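You operate a simulated robot arm through the tools that you are given. There is no shell and no other tool.

Carry out the task below with a simulated robot arm. There is one attempt and no reset: what you move stays moved.

## Task
Put inner drum 437 in the blue pail, fit the lid, close the band lever and tighten its screw.

Only the result counts: the job must be done as asked and must still hold three seconds after the hand-in. Knocking over, shifting, dropping, spilling or breaking anything else fails it. Lids that push on must go on centred and level and be pressed home; caps that screw on are set level and turned clockwise until they are tight.

## Robot
A 6-joint arm with a three-finger gripper, fixed in place. Base frame: the origin is at the foot of the arm, x ahead of it, y to its left, z up. Readings come in m, degrees, newtons and seconds.
Its first joint turns from -166.0 to 166.0 degrees. Payload 4.89 kg.
The TCP is the grasp point between the finger pads, 0.03 m short of the fingertips. In the tool frame z runs along the fingers and y along their closing line. The gripper opens to 0.164 m. The gripper's body begins 0.125 m behind the TCP.
Orientation is that of the tool frame in the base frame, as [roll, pitch, yaw] about the fixed x, y, z axes, in that order (R = Rz(yaw) Ry(pitch) Rx(roll)). With the fingers straight down and closing along the base's y, the tool's x points along the base's -x, its y along +y and its z along -z.

## Interface
- The arm moves only by the tool drive_tool. Its arguments are lists of equal length, an entry for each row: "xyz": the shift along the base's x, y, z in m, a list of three; "rotation": the turn, a rotation vector about the base's x, y, z in degrees, a list of three; "fingers": the opening, from 0 (shut) to 1 (fully open). In form: {"xyz": [[tx, ty, tz], ...], "rotation": [[rx, ry, rz], ...], "fingers": [fingers, ...]}. A call has 1 to 20 rows; each row shifts and turns the commanded pose from where the row before left it. Rows are played at 5 a second. More than 0.05 m and 8.6 degrees between two rows, or a gripper value outside its range, and nothing of the call is played. Where a pose cannot be reached the arm comes as near as it can. A force on the tool above 90 N (or 10 N above the force at the start of the call, whichever is more), or a blocked arm, ends the call early, and 0.2 s more pass. The fingers move at their own pace (about 0.108 m/s each) and stop on an object; they squeeze with about 29 N. The grip force told is the motor's: it shows also when the fingers shut on nothing. Time passes only in rows, and 0.2 s behind the last, so rows that do not move let the fingers close. The reply holds the time, the measured pose of the TCP, the force on the tool along the base axes, the opening and the grip force, in the units named above and with some noise, with the torque about the TCP (base axes, N m) and any sound that the robot's microphone picked up, and new pictures: "show" is both (left out), scene, wrist or none.
- Cameras (640 x 400 px; columns grow to the right, rows downward): "scene" is fixed at [0.0475, -0.6636, 1.6238]; the picture's right is [0.51, -0.86, 0.00], its down [-0.80, -0.48, -0.36] and it looks along [0.31, 0.18, -0.93] (base axes); focal length 214 px, centre (320, 200). "wrist" rides on the gripper at [0.076, -0.002, -0.152] in the tool frame; the picture's right is [0.02, 1.00, 0.00], its down [-0.88, 0.02, -0.47] and it looks along [-0.47, 0.01, 0.88] (tool axes); focal length 247 px, centre (320, 200). There is no depth. A picture from a camera that has moved, and an enlarged one, comes with that camera's place and axes in the base frame and with its lens. The place of the scene camera against the robot may be out by one fixed shift of up to 0.018 m in any direction.
- slide_trunk(by): slides the trunk up (or, below 0, down) by that many m; the arm rides with it, the base frame stays. It gives what a move gives, with no picture.
- zoom(camera, box): a new picture of the part [left, top, right, bottom] of that camera's present view, enlarged. No time passes.
- finish_job(): hands the job in; it is judged then, once.

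Places have to be worked out from the pictures, the camera data and where the tool is seen. Open the gripper and draw the arm clear of the work before you hand the job in, unless the task says otherwise.

The tools are called as a command line: name --argument value ..., lists and objects as JSON in quotes. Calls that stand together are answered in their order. drive_tool: Moves the arm, as the interface text tells. Its arguments: {"type":"object","properties":{"xyz":{"type":"array","items":{"type":"array","items":{"type":"number"}}},"rotation":{"type":"array","items":{"type":"array","items":{"type":"number"}}},"fingers":{"type":"array","items":{"type":"number"}},"show":{"type":"string","enum":["both","scene","wrist","none"]}},"required":["xyz","rotation","fingers"]} The other tools are called the same way: slide_trunk (by) slides the trunk up or down; zoom (camera, box) takes an enlarged picture of a part of a camera's view; finish_job () hands the job in.

At the start:

```text
t: 0.0
tcp_pos: [0.3106, -0.4552, 1.2285]
tool_rot: [-180.0, 0.1, 180.0]
contact_force: [-0.4, -0.1, 0.5]
wrist_torque: [-0.01, 0.0, -0.03]
grip_width: 0.1641
finger_force: 0.0
trunk travel left (down, up): [-0.175, 0.215]
```

scene: 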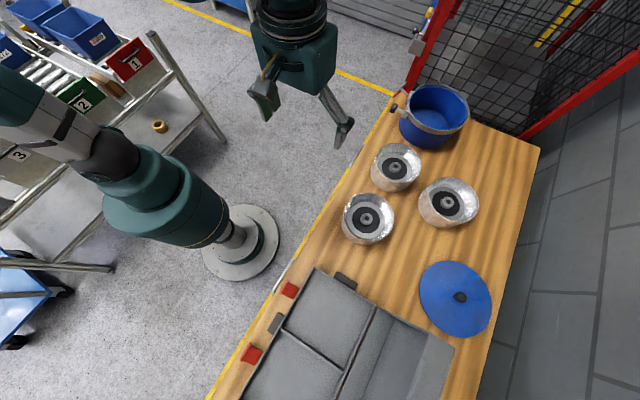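
wrist: 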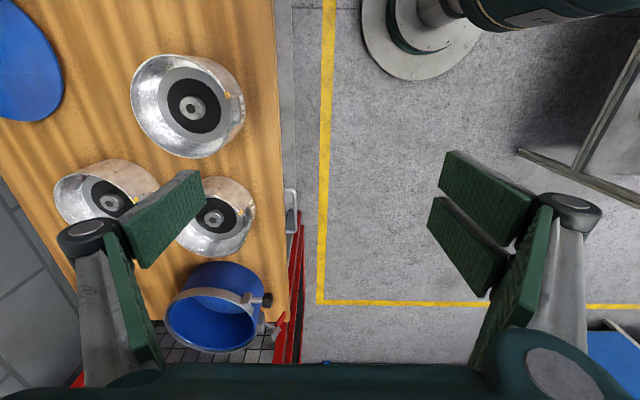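

I start by looking closer at the pail, the three drums and the lid to find which drum is 437.

zoom --camera "scene" --box '[330, 70, 500, 176]'

zoom --camera "scene" --box '[330, 140, 500, 246]'

zoom --camera "wrist" --box '[40, 40, 290, 196]'

zoom --camera "wrist" --box '[130, 230, 310, 360]'

zoom --camera "scene" --box '[220, 240, 500, 400]'

```text
3.76 times, centred on (415, 123) of scene
camera zoom: at [0.0475, -0.6636, 1.6238], right [0.51, -0.86, 0.0], down [-0.8, -0.48, -0.36], along [0.31, 0.18, -0.93], focal length 807 px, centre (-38, 490)
```

zoom: 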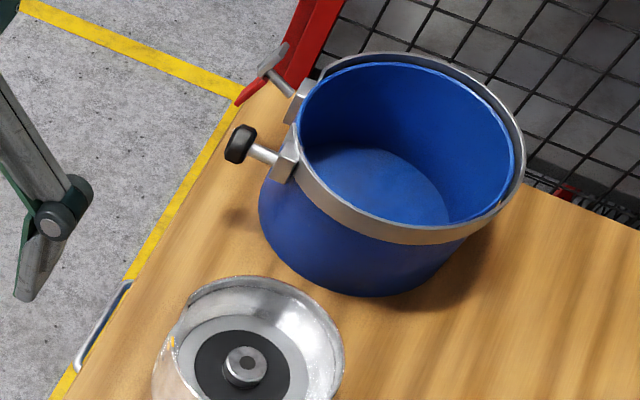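

```text
3.76 times, centred on (415, 193) of scene
camera zoom: at [0.0475, -0.6636, 1.6238], right [0.51, -0.86, 0.0], down [-0.8, -0.48, -0.36], along [0.31, 0.18, -0.93], focal length 807 px, centre (-38, 226)
```

zoom: 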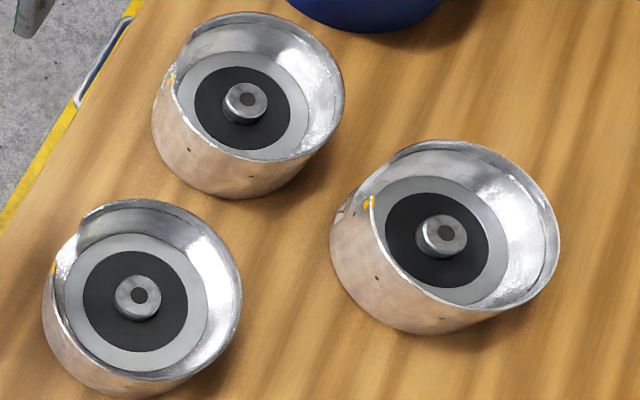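

```text
2.56 times, centred on (165, 118) of wrist
camera zoom: at [0.2331, -0.4563, 1.3811], right [-0.02, 1.0, 0.0], down [0.88, 0.02, 0.47], along [0.47, 0.01, -0.88], focal length 632 px, centre (717, 410)
```

zoom: 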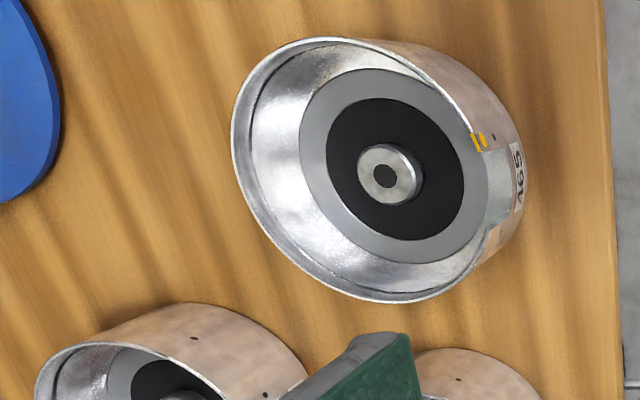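

```text
3.08 times, centred on (220, 295) of wrist
camera zoom: at [0.2331, -0.4563, 1.3811], right [-0.02, 1.0, 0.0], down [0.88, 0.02, 0.47], along [0.47, 0.01, -0.88], focal length 760 px, centre (628, -92)
```

zoom: 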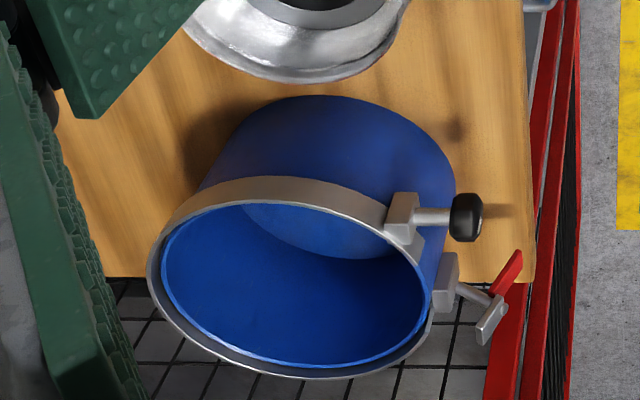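

```text
2.29 times, centred on (360, 320) of scene
camera zoom: at [0.0475, -0.6636, 1.6238], right [0.51, -0.86, 0.0], down [-0.8, -0.48, -0.36], along [0.31, 0.18, -0.93], focal length 490 px, centre (229, -74)
```

zoom: 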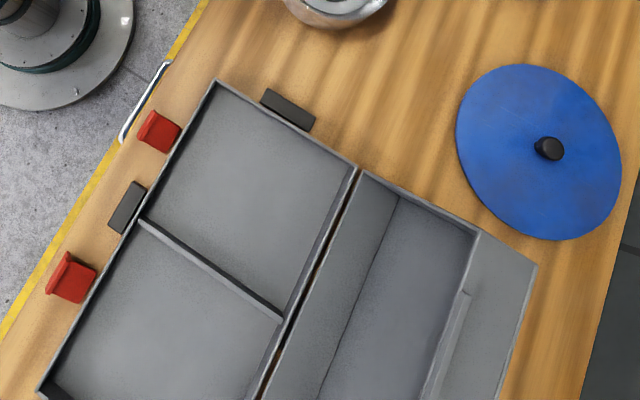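

The nearest drum shows 465, so it isn't the one; the other labels face the robot (+y) side. I turn the tool so the wrist camera sits on the +y side looking at the labels.

drive_tool --xyz '[[0.013, 0.01, -0.006], [0.013, 0.01, -0.006], [0.013, 0.01, -0.006], [0.013, 0.01, -0.006], [0.013, 0.01, -0.006], [0.013, 0.01, -0.006], [0.013, 0.01, -0.006], [0.013, 0.01, -0.006], [0.013, 0.01, -0.006], [0.013, 0.01, -0.006], [0.013, 0.01, -0.006]]' --rotation '[[0, 0, -8.18], [0, 0, -8.18], [0, 0, -8.18], [0, 0, -8.18], [0, 0, -8.18], [0, 0, -8.18], [0, 0, -8.18], [0, 0, -8.18], [0, 0, -8.18], [0, 0, -8.18], [0, 0, -8.18]]' --fingers '[1, 1, 1, 1, 1, 1, 1, 1, 1, 1, 1]'

```text
t: 2.4
tcp_pos: [0.4551, -0.3449, 1.1646]
tool_rot: [-179.9, 0.0, 89.9]
contact_force: [-0.8, 1.2, -0.1]
wrist_torque: [-0.31, -0.07, 0.02]
grip_width: 0.1639
finger_force: 0.1
trunk travel left (down, up): [-0.175, 0.215]
camera wrist: at [0.4516, -0.2678, 1.3157], right [1.0, 0.02, 0.0], down [0.02, -0.88, 0.47], along [0.01, -0.47, -0.88], focal length 247 px, centre (320, 200)
```

scene: 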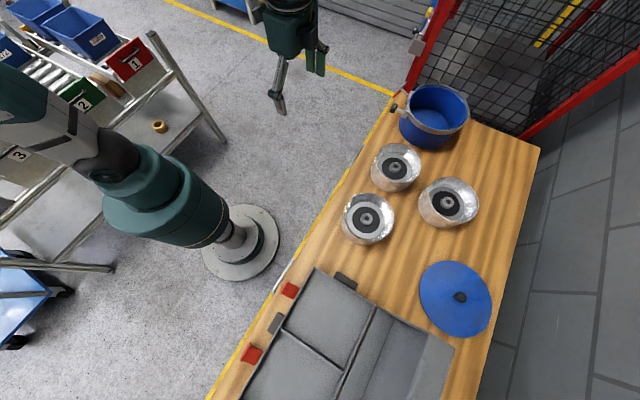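
wrist: 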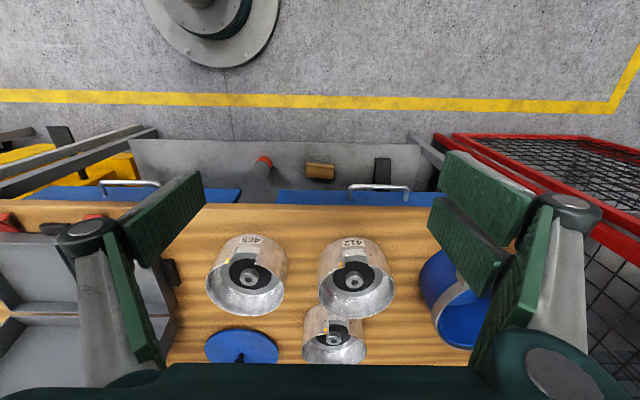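

Labels 465 and 412 are visible; I zoom on the third (far) drum.

zoom --camera "wrist" --box '[190, 220, 410, 372]'

zoom --camera "wrist" --box '[400, 230, 540, 360]'

```text
2.63 times, centred on (300, 296) of wrist
camera zoom: at [0.4516, -0.2678, 1.3157], right [1.0, 0.02, 0.0], down [0.02, -0.88, 0.47], along [0.01, -0.47, -0.88], focal length 650 px, centre (373, -53)
```

zoom: 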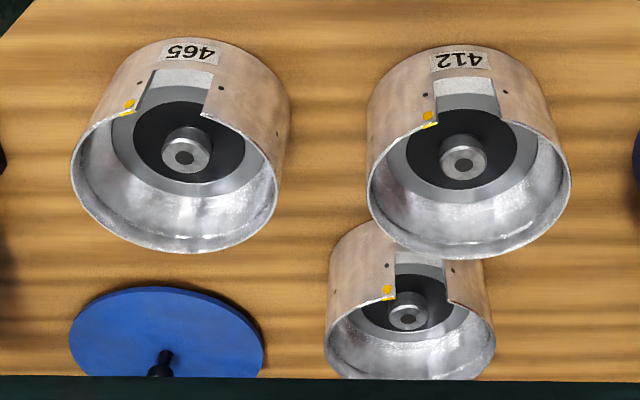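

```text
3.08 times, centred on (470, 295) of wrist
camera zoom: at [0.4516, -0.2678, 1.3157], right [1.0, 0.02, 0.0], down [0.02, -0.88, 0.47], along [0.01, -0.47, -0.88], focal length 760 px, centre (-142, -92)
```

zoom: 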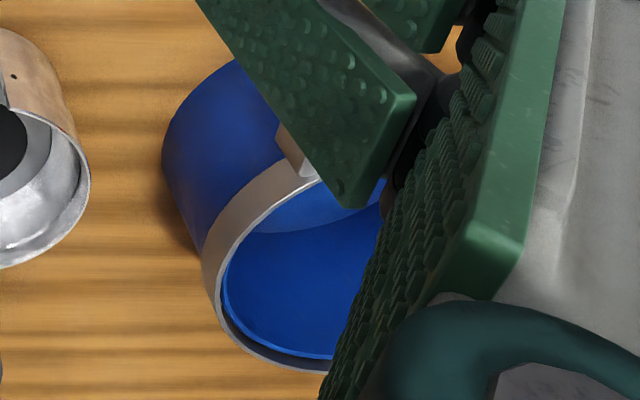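

The third drum (hidden label) should be 437; I judge its hub at about (0.50, -0.917, 0.905). I move at a safe height toward it to test the reach and read its label.

drive_tool --xyz '[[0.005, -0.045, 0], [0.005, -0.045, 0], [0.005, -0.045, 0], [0.005, -0.045, 0], [0.005, -0.045, 0], [0.005, -0.045, 0], [0.005, -0.045, 0], [0.005, -0.045, 0]]' --rotation '[[0, 0, 0], [0, 0, 0], [0, 0, 0], [0, 0, 0], [0, 0, 0], [0, 0, 0], [0, 0, 0], [0, 0, 0]]' --fingers '[1, 1, 1, 1, 1, 1, 1, 1]'

```text
t: 4.2
tcp_pos: [0.4923, -0.7046, 1.1626]
tool_rot: [180.0, -0.1, 90.1]
contact_force: [-0.7, 1.8, 0.8]
wrist_torque: [-0.3, 0.0, -0.01]
grip_width: 0.164
finger_force: 0.1
trunk travel left (down, up): [-0.175, 0.215]
camera wrist: at [0.4902, -0.6266, 1.3148], right [1.0, 0.02, 0.0], down [0.02, -0.88, 0.47], along [0.01, -0.47, -0.88], focal length 247 px, centre (320, 200)
```

scene: 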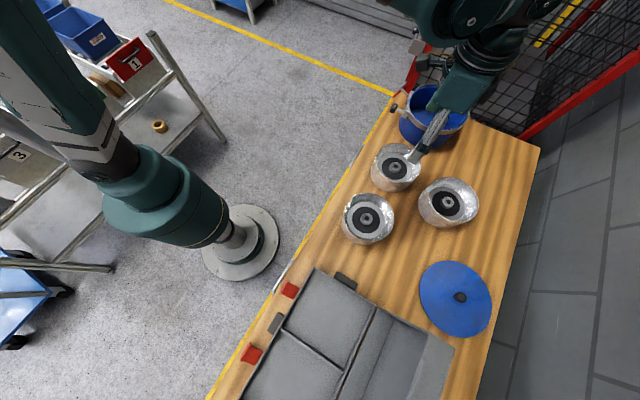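
wrist: 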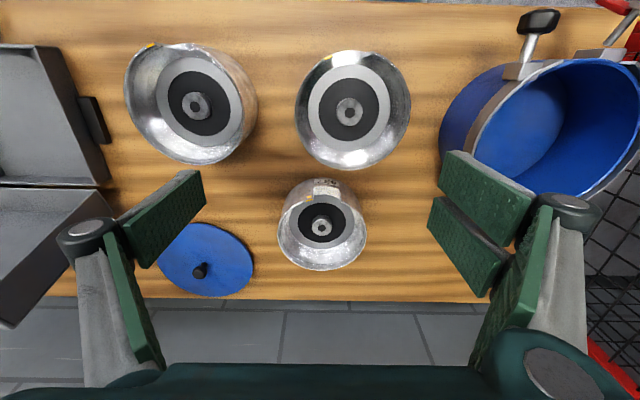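

zoom --camera "wrist" --box '[260, 165, 390, 275]'

zoom --camera "wrist" --box '[430, 0, 640, 200]'

```text
3.64 times, centred on (325, 220) of wrist
camera zoom: at [0.4902, -0.6266, 1.3148], right [1.0, 0.02, 0.0], down [0.02, -0.88, 0.47], along [0.01, -0.47, -0.88], focal length 898 px, centre (302, 127)
```

zoom: 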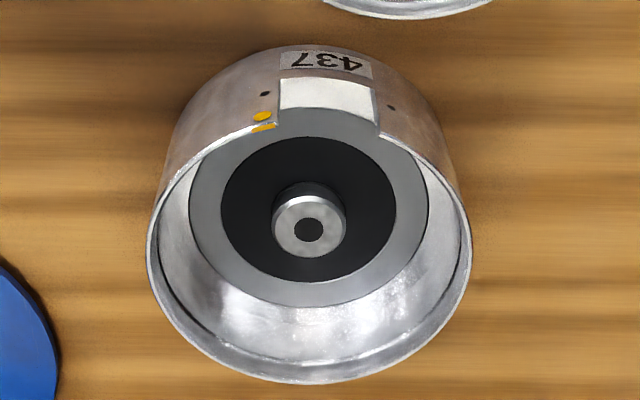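

```text
2.00 times, centred on (535, 100) of wrist
camera zoom: at [0.4902, -0.6266, 1.3148], right [1.0, 0.02, 0.0], down [0.02, -0.88, 0.47], along [0.01, -0.47, -0.88], focal length 494 px, centre (-110, 400)
```

zoom: 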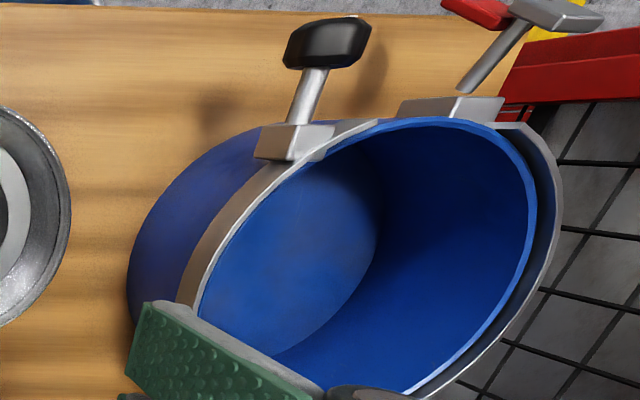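

437 confirmed; hub top about (0.50, -0.90, 0.917). I continue over it, checking that the arm really reaches there.

drive_tool --xyz '[[0.002, -0.04, 0], [0.002, -0.04, 0], [0.002, -0.04, 0], [0.002, -0.04, 0], [0.0, -0.036, 0], [0, 0, 0]]' --rotation '[[0, 0, 0], [0, 0, 0], [0, 0, 0], [0, 0, 0], [0, 0, 0], [0, 0, 0]]' --fingers '[0.8, 0.6, 0.5, 0.5, 0.5, 0.5]'

```text
t: 5.6
tcp_pos: [0.5009, -0.9019, 1.1623]
tool_rot: [180.0, 0.1, 90.1]
contact_force: [0.6, -1.0, 0.6]
wrist_torque: [0.1, 0.06, 0.0]
grip_width: 0.0819
finger_force: 0.1
trunk travel left (down, up): [-0.175, 0.215]
camera wrist: at [0.4981, -0.8255, 1.3141], right [1.0, 0.02, 0.0], down [0.02, -0.88, 0.47], along [0.01, -0.47, -0.88], focal length 247 px, centre (320, 200)
```

scene: 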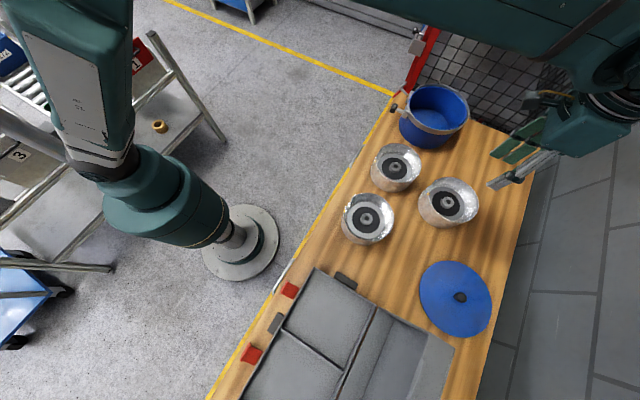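
wrist: 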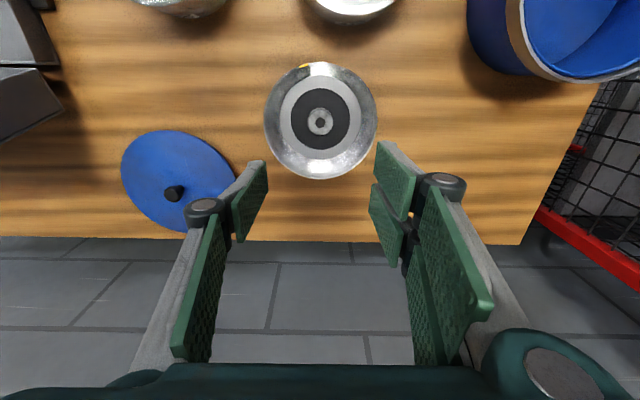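

The arm reaches here at this height. I zoom in to refine the drum's position and measure its dimensions.

zoom --camera "wrist" --box '[240, 50, 400, 190]'

zoom --camera "wrist" --box '[100, 110, 260, 250]'

```text
2.86 times, centred on (320, 120) of wrist
camera zoom: at [0.4981, -0.8255, 1.3141], right [1.0, 0.02, 0.0], down [0.02, -0.88, 0.47], along [0.01, -0.47, -0.88], focal length 706 px, centre (320, 429)
```

zoom: 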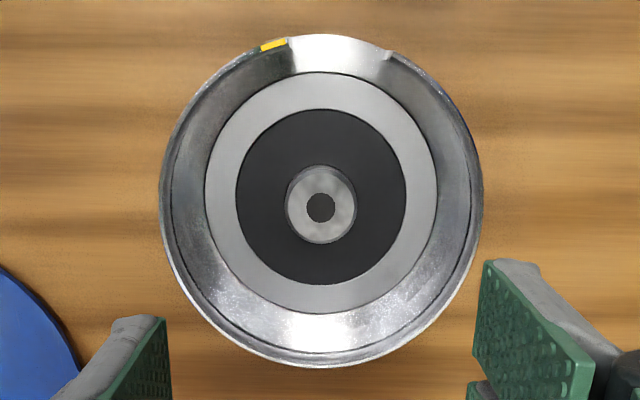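

```text
2.86 times, centred on (180, 180) of wrist
camera zoom: at [0.4981, -0.8255, 1.3141], right [1.0, 0.02, 0.0], down [0.02, -0.88, 0.47], along [0.01, -0.47, -0.88], focal length 706 px, centre (720, 257)
```

zoom: 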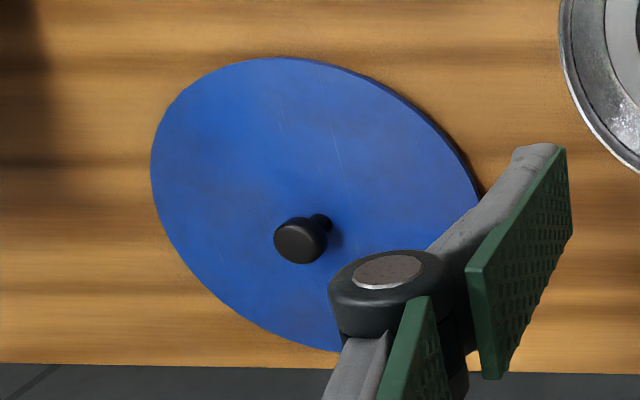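

Hub confirmed at (0.500, -0.900). Before grasping, I check that the pail spot is reachable and view the pail from above.

drive_tool --xyz '[[0.033, 0.017, 0.01], [0.033, 0.017, 0.01], [0.033, 0.017, 0.01], [0.033, 0.017, 0], [0.033, 0.017, 0], [0.033, 0.017, 0], [0.033, 0.017, 0], [0.033, 0.017, 0], [0.033, 0.017, 0], [0.033, 0.017, 0], [0, 0, 0]]' --rotation '[[0, 0, 0], [0, 0, 0], [0, 0, 0], [0, 0, 0], [0, 0, 0], [0, 0, 0], [0, 0, 0], [0, 0, 0], [0, 0, 0], [0, 0, 0], [0, 0, 0]]' --fingers '[0.5, 0.5, 0.5, 0.5, 0.5, 0.5, 0.5, 0.5, 0.5, 0.5, 0.5]'

```text
t: 8.0
tcp_pos: [0.8338, -0.73, 1.1933]
tool_rot: [-180.0, 0.0, 90.1]
contact_force: [0.7, 0.4, -0.6]
wrist_torque: [-0.13, 0.13, -0.01]
grip_width: 0.082
finger_force: 0.0
trunk travel left (down, up): [-0.175, 0.215]
camera wrist: at [0.8297, -0.6527, 1.3453], right [1.0, 0.02, 0.0], down [0.02, -0.88, 0.47], along [0.01, -0.47, -0.88], focal length 247 px, centre (320, 200)
```

scene: 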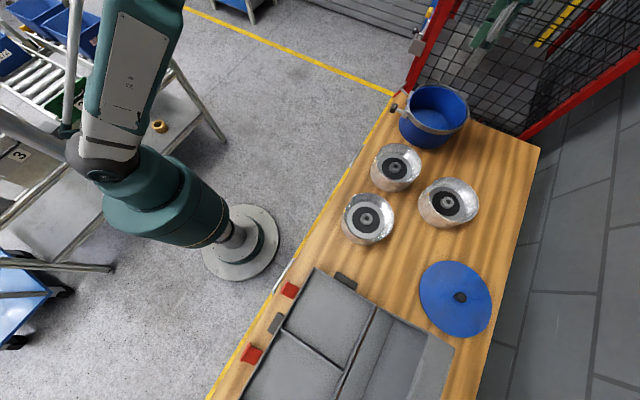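
wrist: 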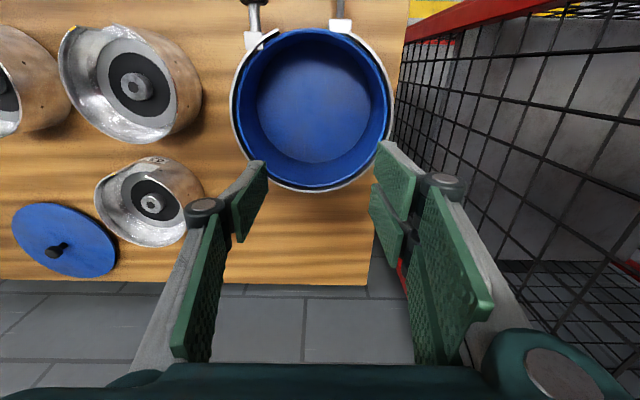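

The pail is reachable (center about (0.82, -0.71)). Zooming in for the pail and band details.

zoom --camera "wrist" --box '[220, 0, 420, 200]'

zoom --camera "scene" --box '[370, 60, 490, 160]'

```text
2.00 times, centred on (320, 100) of wrist
camera zoom: at [0.8297, -0.6527, 1.3453], right [1.0, 0.02, 0.0], down [0.02, -0.88, 0.47], along [0.01, -0.47, -0.88], focal length 494 px, centre (320, 400)
```

zoom: 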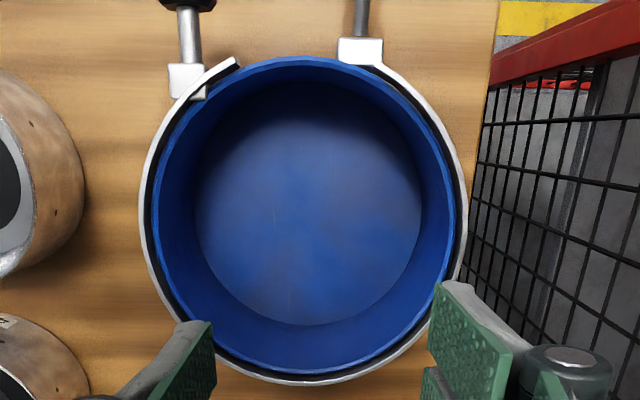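

```text
4.00 times, centred on (430, 110) of scene
camera zoom: at [0.0475, -0.6636, 1.6238], right [0.51, -0.86, 0.0], down [-0.8, -0.48, -0.36], along [0.31, 0.18, -0.93], focal length 858 px, centre (-120, 560)
```

zoom: 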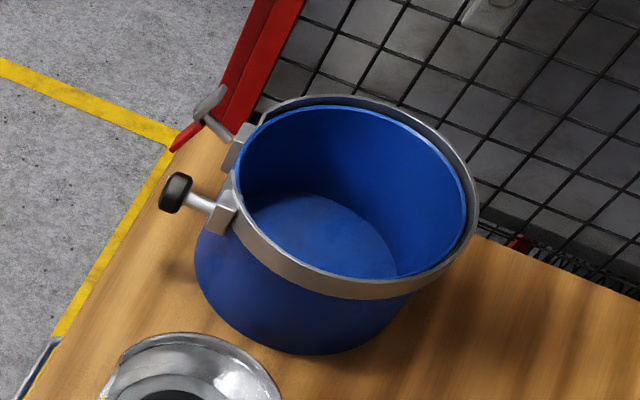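

I move back toward +y with the camera looking at the band's lugs, to understand the lever and screw.

drive_tool --xyz '[[-0.015, 0.04, 0], [-0.015, 0.04, 0], [-0.01, 0.04, 0], [0, 0.04, 0], [0, 0.04, 0], [0, 0.04, -0.01], [0, 0.03, -0.02], [0, 0.02, -0.03]]' --rotation '[[0, 0, 0], [0, 0, 0], [0, 0, 0], [0, 0, 0], [0, 0, 0], [0, 0, 0], [0, 0, 0], [0, 0, 0]]' --fingers '[0.5, 0.5, 0.5, 0.5, 0.5, 0.5, 0.5, 0.5]'

zoom --camera "wrist" --box '[220, 50, 460, 250]'

```text
t: 9.8
tcp_pos: [0.7912, -0.4402, 1.134]
tool_rot: [180.0, -0.1, 90.1]
contact_force: [-1.3, 1.1, 0.1]
wrist_torque: [-0.01, -0.12, -0.01]
grip_width: 0.0821
finger_force: 0.1
trunk travel left (down, up): [-0.175, 0.215]
camera wrist: at [0.7886, -0.3633, 1.2855], right [1.0, 0.02, 0.0], down [0.02, -0.88, 0.47], along [0.01, -0.47, -0.88], focal length 247 px, centre (320, 200)
```

scene: 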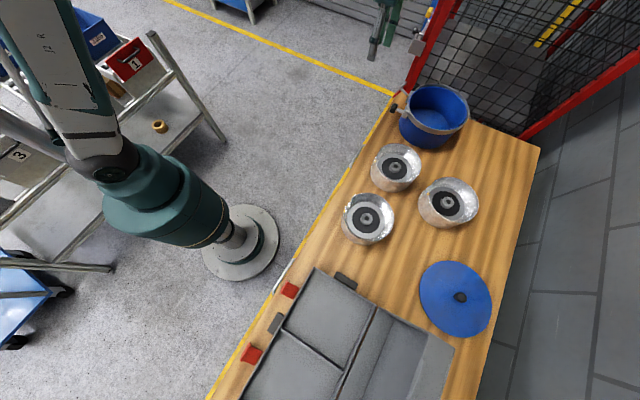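
wrist: 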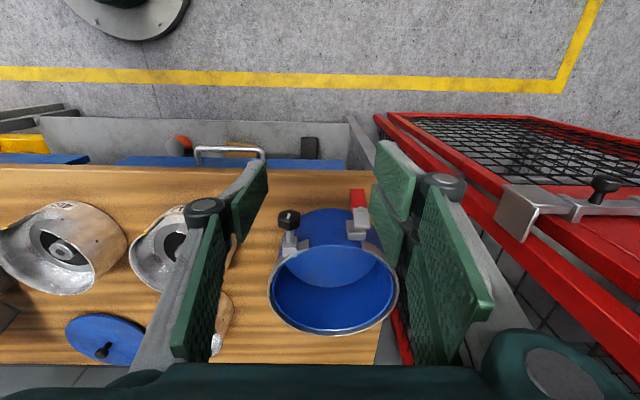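

```text
2.00 times, centred on (340, 150) of wrist
camera zoom: at [0.7886, -0.3633, 1.2855], right [1.0, 0.02, 0.0], down [0.02, -0.88, 0.47], along [0.01, -0.47, -0.88], focal length 494 px, centre (280, 300)
```

zoom: 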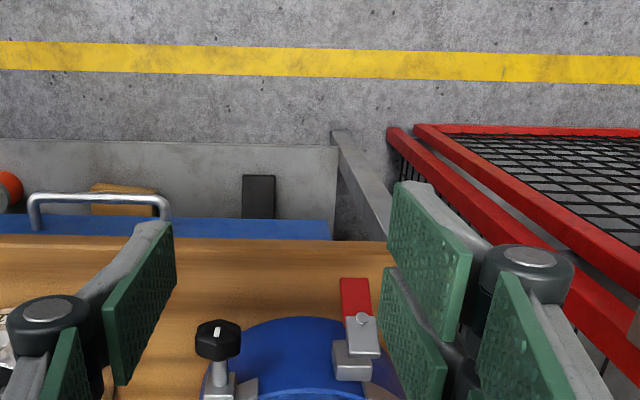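

The lever (grey block + red handle) is partly hidden; I open the fingers and tilt the camera for a more horizontal look at the lugs.

drive_tool --xyz '[[0.008, 0.02, -0.02], [0.008, 0.02, -0.02], [0.008, 0.01, -0.02], [0, 0, 0]]' --rotation '[[-8.5, 0, 0], [-8.5, 0, 0], [-8.5, 0, 0], [0, 0, 0]]' --fingers '[1, 1, 1, 1]' --show "wrist"

zoom --camera "wrist" --box '[230, 130, 430, 290]'

```text
t: 10.8
tcp_pos: [0.8156, -0.3904, 1.0735]
tool_rot: [180.0, 25.5, 90.0]
contact_force: [0.6, 0.7, 0.8]
wrist_torque: [-0.09, 0.05, -0.06]
grip_width: 0.164
finger_force: 0.2
trunk travel left (down, up): [-0.175, 0.215]
camera wrist: at [0.8129, -0.2554, 1.1771], right [1.0, 0.02, -0.01], down [0.02, -0.59, 0.81], along [0.01, -0.81, -0.59], focal length 247 px, centre (320, 200)
```

wrist: 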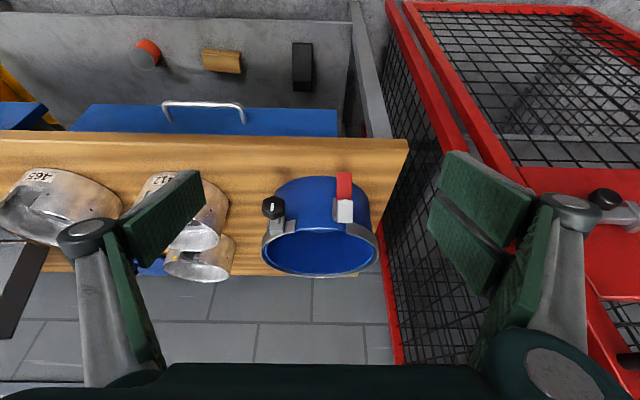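

```text
2.50 times, centred on (330, 210) of wrist
camera zoom: at [0.8129, -0.2554, 1.1771], right [1.0, 0.02, -0.01], down [0.02, -0.59, 0.81], along [0.01, -0.81, -0.59], focal length 617 px, centre (295, 175)
```

zoom: 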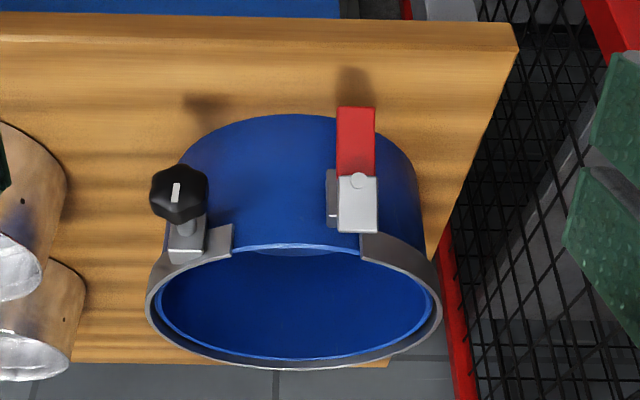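

I've located the knob at about (0.745, -0.567, 0.967) and the lever's red tip hanging at about (0.854, -0.54, 0.918). First the drum: I level the tool, raise it and go back above 437 with fingers half open.

drive_tool --xyz '[[0, 0, 0.03], [0, 0, 0.03], [0, 0, 0.0285], [-0.0225, -0.0364, 0], [-0.0225, -0.0364, 0], [-0.0225, -0.0364, 0], [-0.0225, -0.0364, 0], [-0.0225, -0.0364, 0], [-0.0225, -0.0364, 0], [-0.0225, -0.0364, 0], [-0.0225, -0.0364, 0], [-0.0225, -0.0364, 0], [-0.0225, -0.0364, 0], [-0.0225, -0.0364, 0], [-0.0225, -0.0364, 0], [-0.0225, -0.0364, 0], [-0.0225, -0.0364, 0], [0, 0, 0]]' --rotation '[[8.5, 0, 0], [8.5, 0, 0], [8.5, 0, 0], [0, 0, 0], [0, 0, 0], [0, 0, 0], [0, 0, 0], [0, 0, 0], [0, 0, 0], [0, 0, 0], [0, 0, 0], [0, 0, 0], [0, 0, 0], [0, 0, 0], [0, 0, 0], [0, 0, 0], [0, 0, 0], [0, 0, 0]]' --fingers '[0.5, 0.5, 0.5, 0.5, 0.5, 0.5, 0.5, 0.5, 0.5, 0.5, 0.5, 0.5, 0.5, 0.5, 0.5, 0.5, 0.5, 0.5]' --show "wrist"

```text
t: 14.6
tcp_pos: [0.4995, -0.9006, 1.1604]
tool_rot: [-180.0, 0.0, 90.0]
contact_force: [-0.6, -0.8, 0.5]
wrist_torque: [0.11, -0.04, 0.01]
grip_width: 0.0821
finger_force: 0.1
trunk travel left (down, up): [-0.175, 0.215]
camera wrist: at [0.4971, -0.8244, 1.3131], right [1.0, 0.02, 0.0], down [0.02, -0.88, 0.47], along [0.01, -0.47, -0.88], focal length 247 px, centre (320, 200)
```

wrist: 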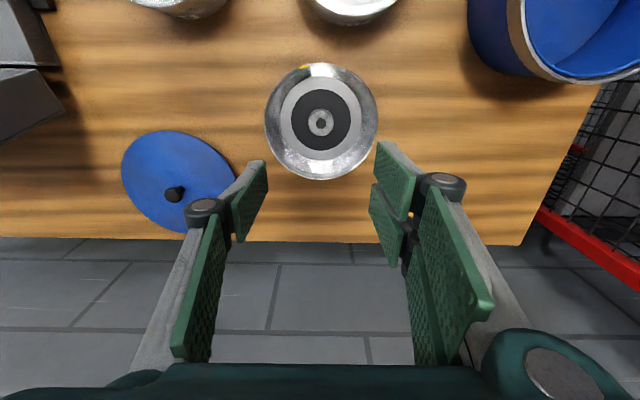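

Over the drum. I go down to z≈1.0 and look.

drive_tool --xyz '[[0, 0, -0.04], [0, 0, -0.04], [0, 0, -0.04], [0, 0, -0.04], [0, 0, 0]]' --rotation '[[0, 0, 0], [0, 0, 0], [0, 0, 0], [0, 0, 0], [0, 0, 0]]' --fingers '[0.5, 0.5, 0.5, 0.5, 0.5]'

zoom --camera "scene" --box '[400, 140, 520, 240]'

```text
t: 15.8
tcp_pos: [0.4993, -0.8999, 1.001]
tool_rot: [-179.9, -0.1, 90.0]
contact_force: [-0.5, 0.2, -0.1]
wrist_torque: [0.01, 0.0, -0.05]
grip_width: 0.082
finger_force: 0.0
trunk travel left (down, up): [-0.175, 0.215]
camera wrist: at [0.4975, -0.8236, 1.1521], right [1.0, 0.02, 0.0], down [0.02, -0.88, 0.47], along [0.01, -0.47, -0.88], focal length 247 px, centre (320, 200)
```

scene: 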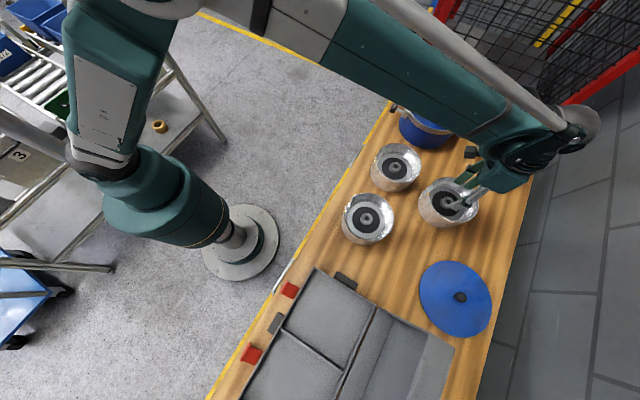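
wrist: 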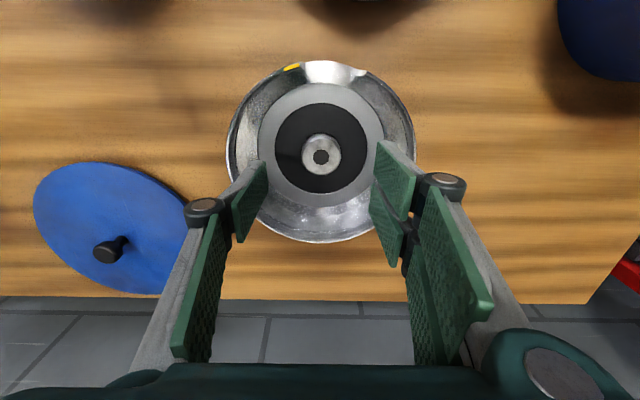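

```text
4.00 times, centred on (460, 190) of scene
camera zoom: at [0.0475, -0.6636, 1.6238], right [0.51, -0.86, 0.0], down [-0.8, -0.48, -0.36], along [0.31, 0.18, -0.93], focal length 858 px, centre (-240, 240)
```

zoom: 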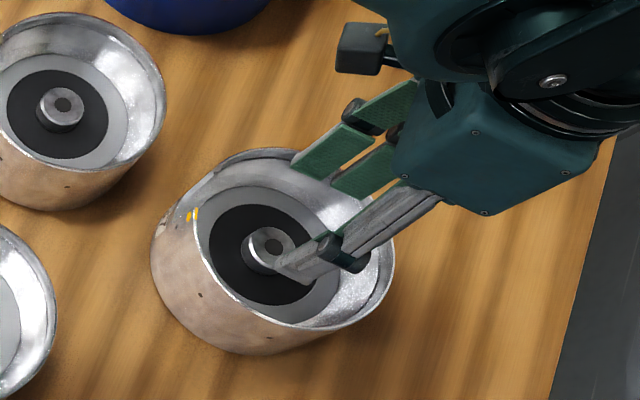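

Hub aligned (x 0.500, y -0.900, top z≈0.92). I descend so the tips straddle the hub, checking force.

drive_tool --xyz '[[0.0005, 0, -0.03], [0, 0, -0.02], [0, 0, -0.01], [0, 0, -0.005], [0, 0, 0]]' --rotation '[[0, 0, 0], [0, 0, 0], [0, 0, 0], [0, 0, 0], [0, 0, 0]]' --fingers '[0.5, 0.5, 0.5, 0.5, 0.5]'

zoom --camera "wrist" --box '[220, 110, 420, 260]'

zoom --camera "scene" --box '[400, 140, 520, 240]'

```text
t: 17.0
tcp_pos: [0.501, -0.9003, 0.936]
tool_rot: [-179.9, 0.0, 90.1]
contact_force: [-0.5, 0.4, 0.1]
wrist_torque: [0.01, 0.0, -0.02]
grip_width: 0.0818
finger_force: 0.1
trunk travel left (down, up): [-0.175, 0.215]
camera wrist: at [0.4984, -0.8239, 1.0885], right [1.0, 0.02, 0.0], down [0.02, -0.88, 0.47], along [0.01, -0.47, -0.88], focal length 247 px, centre (320, 200)
```

scene: 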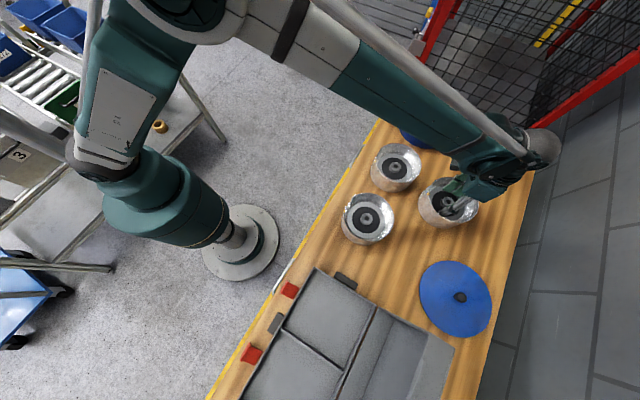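
wrist: 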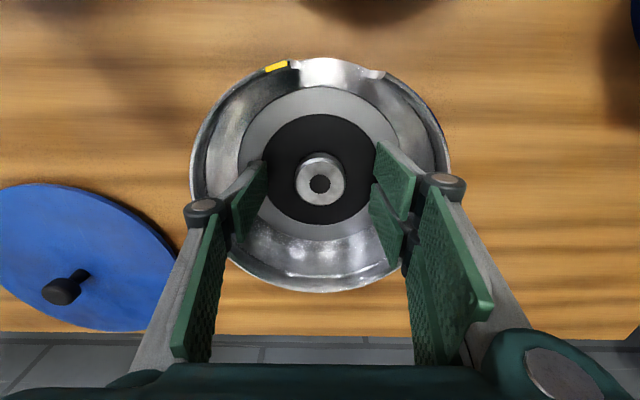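

```text
2.67 times, centred on (320, 185) of wrist
camera zoom: at [0.4984, -0.8239, 1.0885], right [1.0, 0.02, 0.0], down [0.02, -0.88, 0.47], along [0.01, -0.47, -0.88], focal length 659 px, centre (320, 240)
```

zoom: 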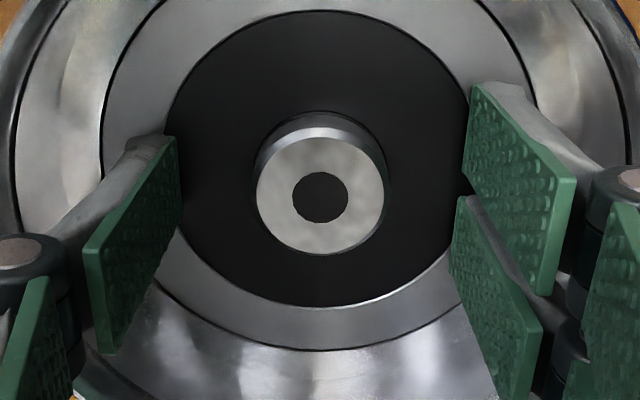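

```text
4.00 times, centred on (460, 190) of scene
camera zoom: at [0.0475, -0.6636, 1.6238], right [0.51, -0.86, 0.0], down [-0.8, -0.48, -0.36], along [0.31, 0.18, -0.93], focal length 858 px, centre (-240, 240)
```

zoom: 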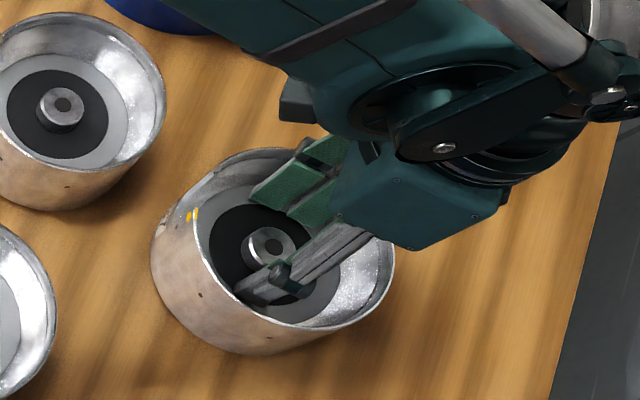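

The hub (top z≈0.922, Ø≈0.036) lies between the tips with about 16 mm of overlap; I go 3 mm lower and close.

drive_tool --xyz '[[-0.001, 0.0005, -0.003], [0, 0, 0], [0, 0, 0], [0, 0, 0], [0, 0, 0], [0, 0, 0]]' --rotation '[[0, 0, 0], [0, 0, 0], [0, 0, 0], [0, 0, 0], [0, 0, 0], [0, 0, 0]]' --fingers '[0.5, 0.3, 0.15, 0.1, 0.0, 0.0]' --show "wrist"

```text
t: 18.4
tcp_pos: [0.4994, -0.8991, 0.9343]
tool_rot: [-180.0, 0.1, 90.1]
contact_force: [14.8, -9.2, 24.5]
wrist_torque: [-0.34, -0.57, 0.03]
grip_width: 0.039
finger_force: 28.5
trunk travel left (down, up): [-0.175, 0.215]
camera wrist: at [0.4978, -0.8227, 1.0865], right [1.0, 0.02, 0.0], down [0.02, -0.88, 0.47], along [0.01, -0.47, -0.88], focal length 247 px, centre (320, 200)
```

wrist: 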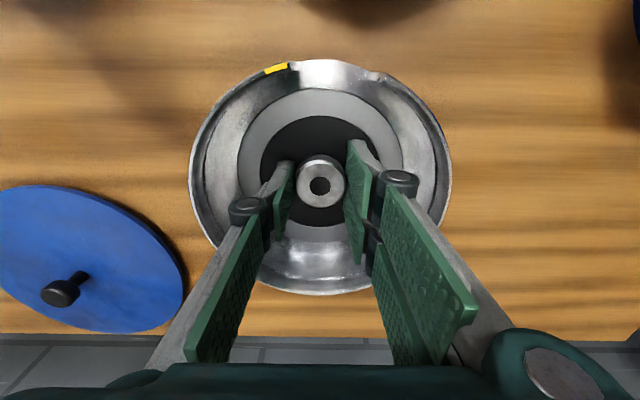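

Gripped at 0.039 m on the hub; the tips rest on the drum floor (24 N up). I relieve it and lift a little to check the hold.

drive_tool --xyz '[[0, 0, 0.002], [0, 0, 0.002], [0, 0, 0.004], [0, 0, 0.006], [0, 0, 0.01], [0, 0, 0]]' --rotation '[[0, 0, 0], [0, 0, 0], [0, 0, 0], [0, 0, 0], [0, 0, 0], [0, 0, 0]]' --fingers '[0, 0, 0, 0, 0, 0]'

zoom --camera "scene" --box '[400, 140, 520, 240]'

```text
t: 19.8
tcp_pos: [0.5007, -0.9017, 0.9577]
tool_rot: [-180.0, 0.1, 90.1]
contact_force: [-1.1, -0.1, -18.8]
wrist_torque: [0.08, 0.01, -0.02]
grip_width: 0.0391
finger_force: 28.8
trunk travel left (down, up): [-0.175, 0.215]
camera wrist: at [0.4978, -0.824, 1.109], right [1.0, 0.02, 0.0], down [0.02, -0.88, 0.47], along [0.01, -0.47, -0.88], focal length 247 px, centre (320, 200)
```

scene: 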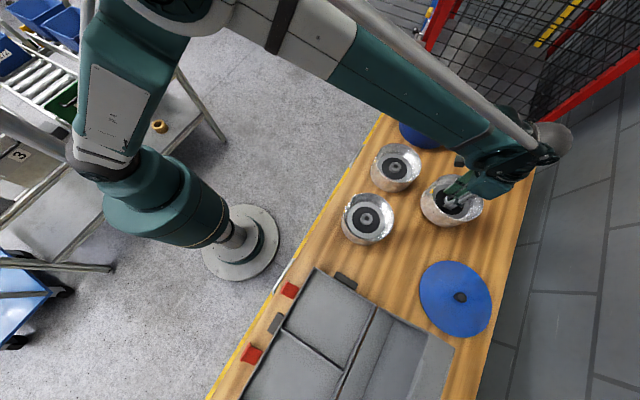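
wrist: 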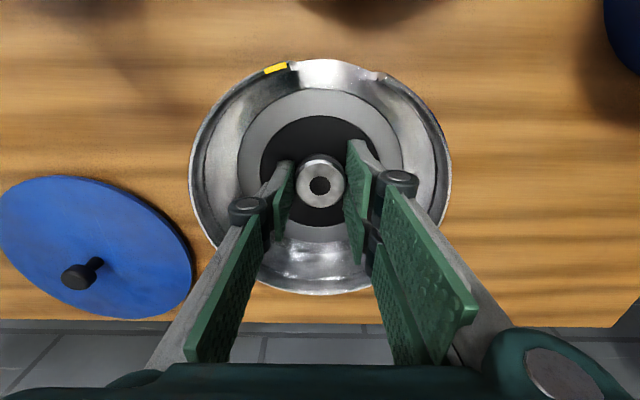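

```text
4.00 times, centred on (460, 190) of scene
camera zoom: at [0.0475, -0.6636, 1.6238], right [0.51, -0.86, 0.0], down [-0.8, -0.48, -0.36], along [0.31, 0.18, -0.93], focal length 858 px, centre (-240, 240)
```

zoom: 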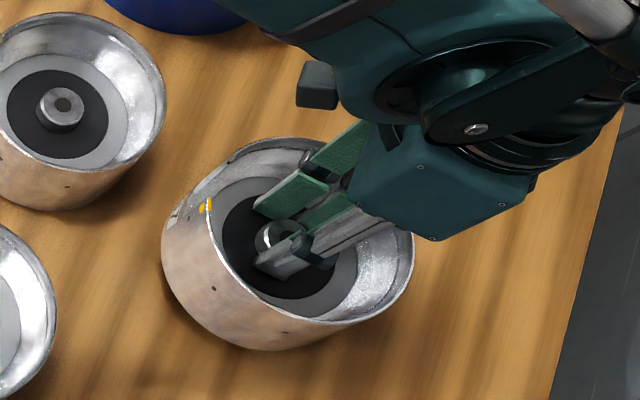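

The drum is held level (≈19 N). I lift it to z≈1.09 and carry it to above the pail, short of the final position for a look.

drive_tool --xyz '[[0, 0, 0.025], [0, 0, 0.03], [0, 0, 0.03], [0, 0, 0.03], [0, 0, 0.02], [0.02, 0.011, 0], [0.025, 0.015, 0], [0.03, 0.017, 0], [0.03, 0.017, 0], [0.03, 0.017, 0], [0.03, 0.017, 0], [0.03, 0.017, 0], [0.03, 0.017, 0], [0.03, 0.017, 0], [0.025, 0.015, 0], [0.02, 0.011, 0], [0.018, 0.013, 0], [0, 0, 0]]' --rotation '[[0, 0, 0], [0, 0, 0], [0, 0, 0], [0, 0, 0], [0, 0, 0], [0, 0, 0], [0, 0, 0], [0, 0, 0], [0, 0, 0], [0, 0, 0], [0, 0, 0], [0, 0, 0], [0, 0, 0], [0, 0, 0], [0, 0, 0], [0, 0, 0], [0, 0, 0], [0, 0, 0]]' --fingers '[0, 0, 0, 0, 0, 0, 0, 0, 0, 0, 0, 0, 0, 0, 0, 0, 0, 0]'

zoom --camera "scene" --box '[370, 60, 490, 160]'

```text
t: 23.6
tcp_pos: [0.819, -0.7156, 1.0915]
tool_rot: [-180.0, -0.1, 90.1]
contact_force: [1.2, 1.5, -20.2]
wrist_torque: [-0.05, 0.07, 0.0]
grip_width: 0.0386
finger_force: 29.7
trunk travel left (down, up): [-0.175, 0.215]
camera wrist: at [0.8165, -0.6394, 1.244], right [1.0, 0.02, 0.0], down [0.02, -0.88, 0.47], along [0.01, -0.47, -0.88], focal length 247 px, centre (320, 200)
```

scene: 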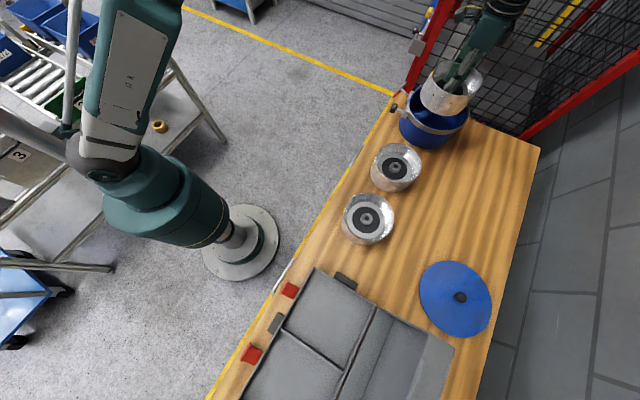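
wrist: 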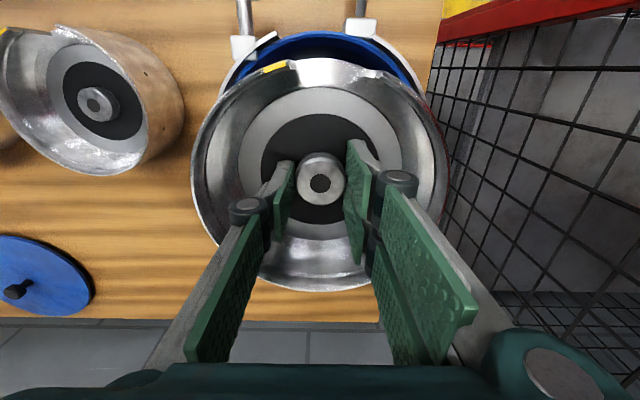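

```text
4.00 times, centred on (430, 110) of scene
camera zoom: at [0.0475, -0.6636, 1.6238], right [0.51, -0.86, 0.0], down [-0.8, -0.48, -0.36], along [0.31, 0.18, -0.93], focal length 858 px, centre (-120, 560)
```

zoom: 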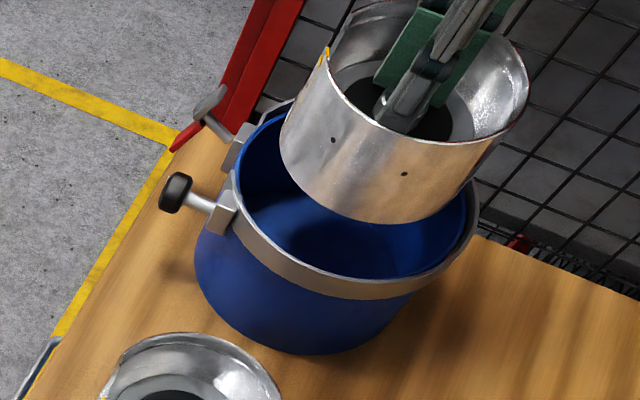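

The drum hangs centered over the pail within a few millimetres. I lower it into the pail partway and recheck.

drive_tool --xyz '[[0, -0.0015, -0.02], [0, 0, -0.02], [0, 0, -0.02], [0, 0, -0.02], [0, 0, -0.015], [0, 0, 0]]' --rotation '[[0, 0, 0], [0, 0, 0], [0, 0, 0], [0, 0, 0], [0, 0, 0], [0, 0, 0]]' --fingers '[0, 0, 0, 0, 0, 0]'

zoom --camera "scene" --box '[370, 60, 490, 160]'

zoom --camera "wrist" --box '[160, 0, 480, 300]'

```text
t: 25.0
tcp_pos: [0.8184, -0.7192, 0.9954]
tool_rot: [180.0, 0.0, 90.1]
contact_force: [1.1, -0.5, -20.8]
wrist_torque: [0.05, 0.02, -0.02]
grip_width: 0.0389
finger_force: 29.5
trunk travel left (down, up): [-0.175, 0.215]
camera wrist: at [0.8163, -0.6416, 1.1475], right [1.0, 0.02, 0.0], down [0.02, -0.88, 0.47], along [0.01, -0.47, -0.88], focal length 247 px, centre (320, 200)
```

scene: 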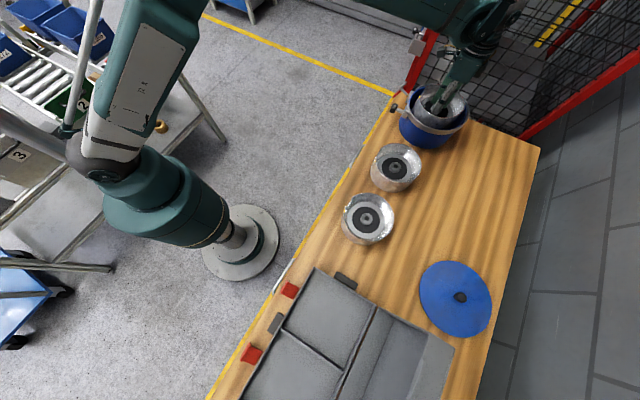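
wrist: 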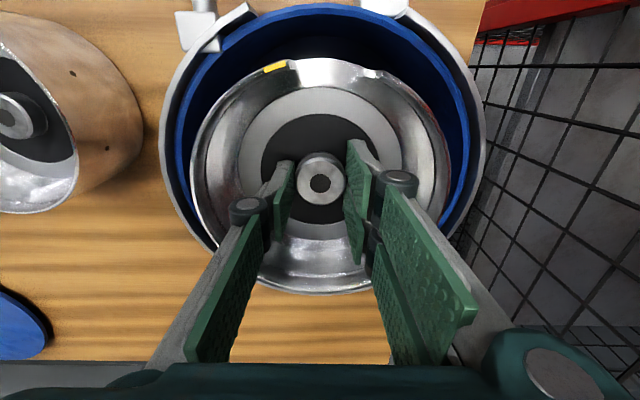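

```text
4.00 times, centred on (430, 110) of scene
camera zoom: at [0.0475, -0.6636, 1.6238], right [0.51, -0.86, 0.0], down [-0.8, -0.48, -0.36], along [0.31, 0.18, -0.93], focal length 858 px, centre (-120, 560)
```

zoom: 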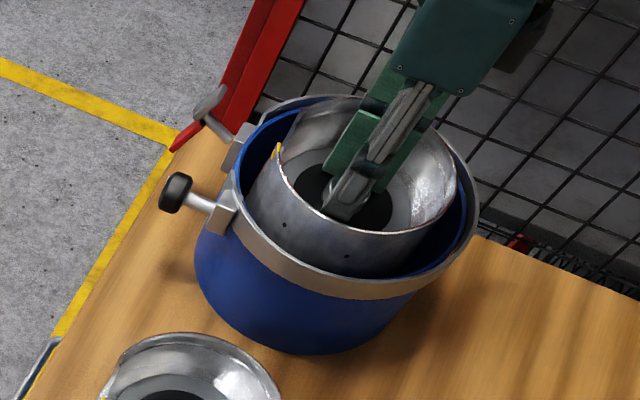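

```text
1.33 times, centred on (320, 150) of wrist
camera zoom: at [0.8163, -0.6416, 1.1475], right [1.0, 0.02, 0.0], down [0.02, -0.88, 0.47], along [0.01, -0.47, -0.88], focal length 329 px, centre (320, 267)
```

zoom: 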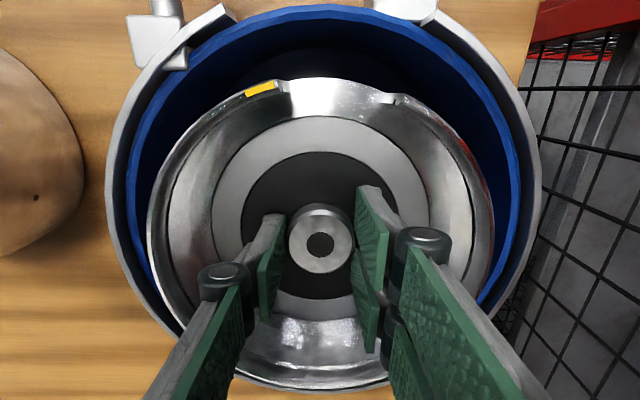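

The drum is concentric with the pail. I lower further to just above the expected floor contact.

drive_tool --xyz '[[0, 0.001, -0.015], [0, 0, -0.015], [0, 0, -0.01], [0, 0, 0]]' --rotation '[[0, 0, 0], [0, 0, 0], [0, 0, 0], [0, 0, 0]]' --fingers '[0, 0, 0, 0]' --show "none"

drive_tool --xyz '[[0, 0, -0.003], [0, 0, -0.003], [0, 0, 0]]' --rotation '[[0, 0, 0], [0, 0, 0], [0, 0, 0]]' --fingers '[0, 0, 0]'

```text
t: 26.0
tcp_pos: [0.8187, -0.7162, 0.956]
tool_rot: [-180.0, 0.0, 90.0]
contact_force: [1.0, 0.0, -20.1]
wrist_torque: [0.05, 0.01, -0.02]
grip_width: 0.0389
finger_force: 29.0
trunk travel left (down, up): [-0.175, 0.215]
```

```text
t: 26.8
tcp_pos: [0.8191, -0.7167, 0.9506]
tool_rot: [179.9, 0.1, 90.2]
contact_force: [0.2, -0.2, -19.9]
wrist_torque: [0.02, 0.03, 0.0]
grip_width: 0.039
finger_force: 28.5
trunk travel left (down, up): [-0.175, 0.215]
camera wrist: at [0.8163, -0.6404, 1.1026], right [1.0, 0.02, 0.0], down [0.02, -0.88, 0.47], along [0.01, -0.47, -0.88], focal length 247 px, centre (320, 200)
```

scene: 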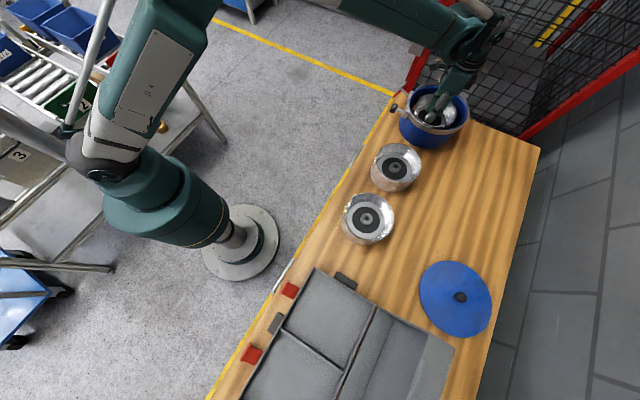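
wrist: 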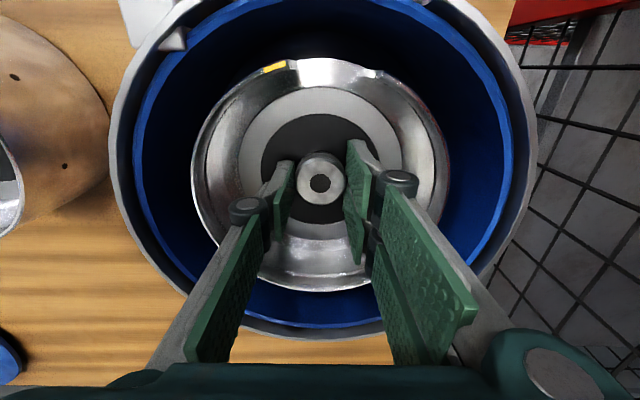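

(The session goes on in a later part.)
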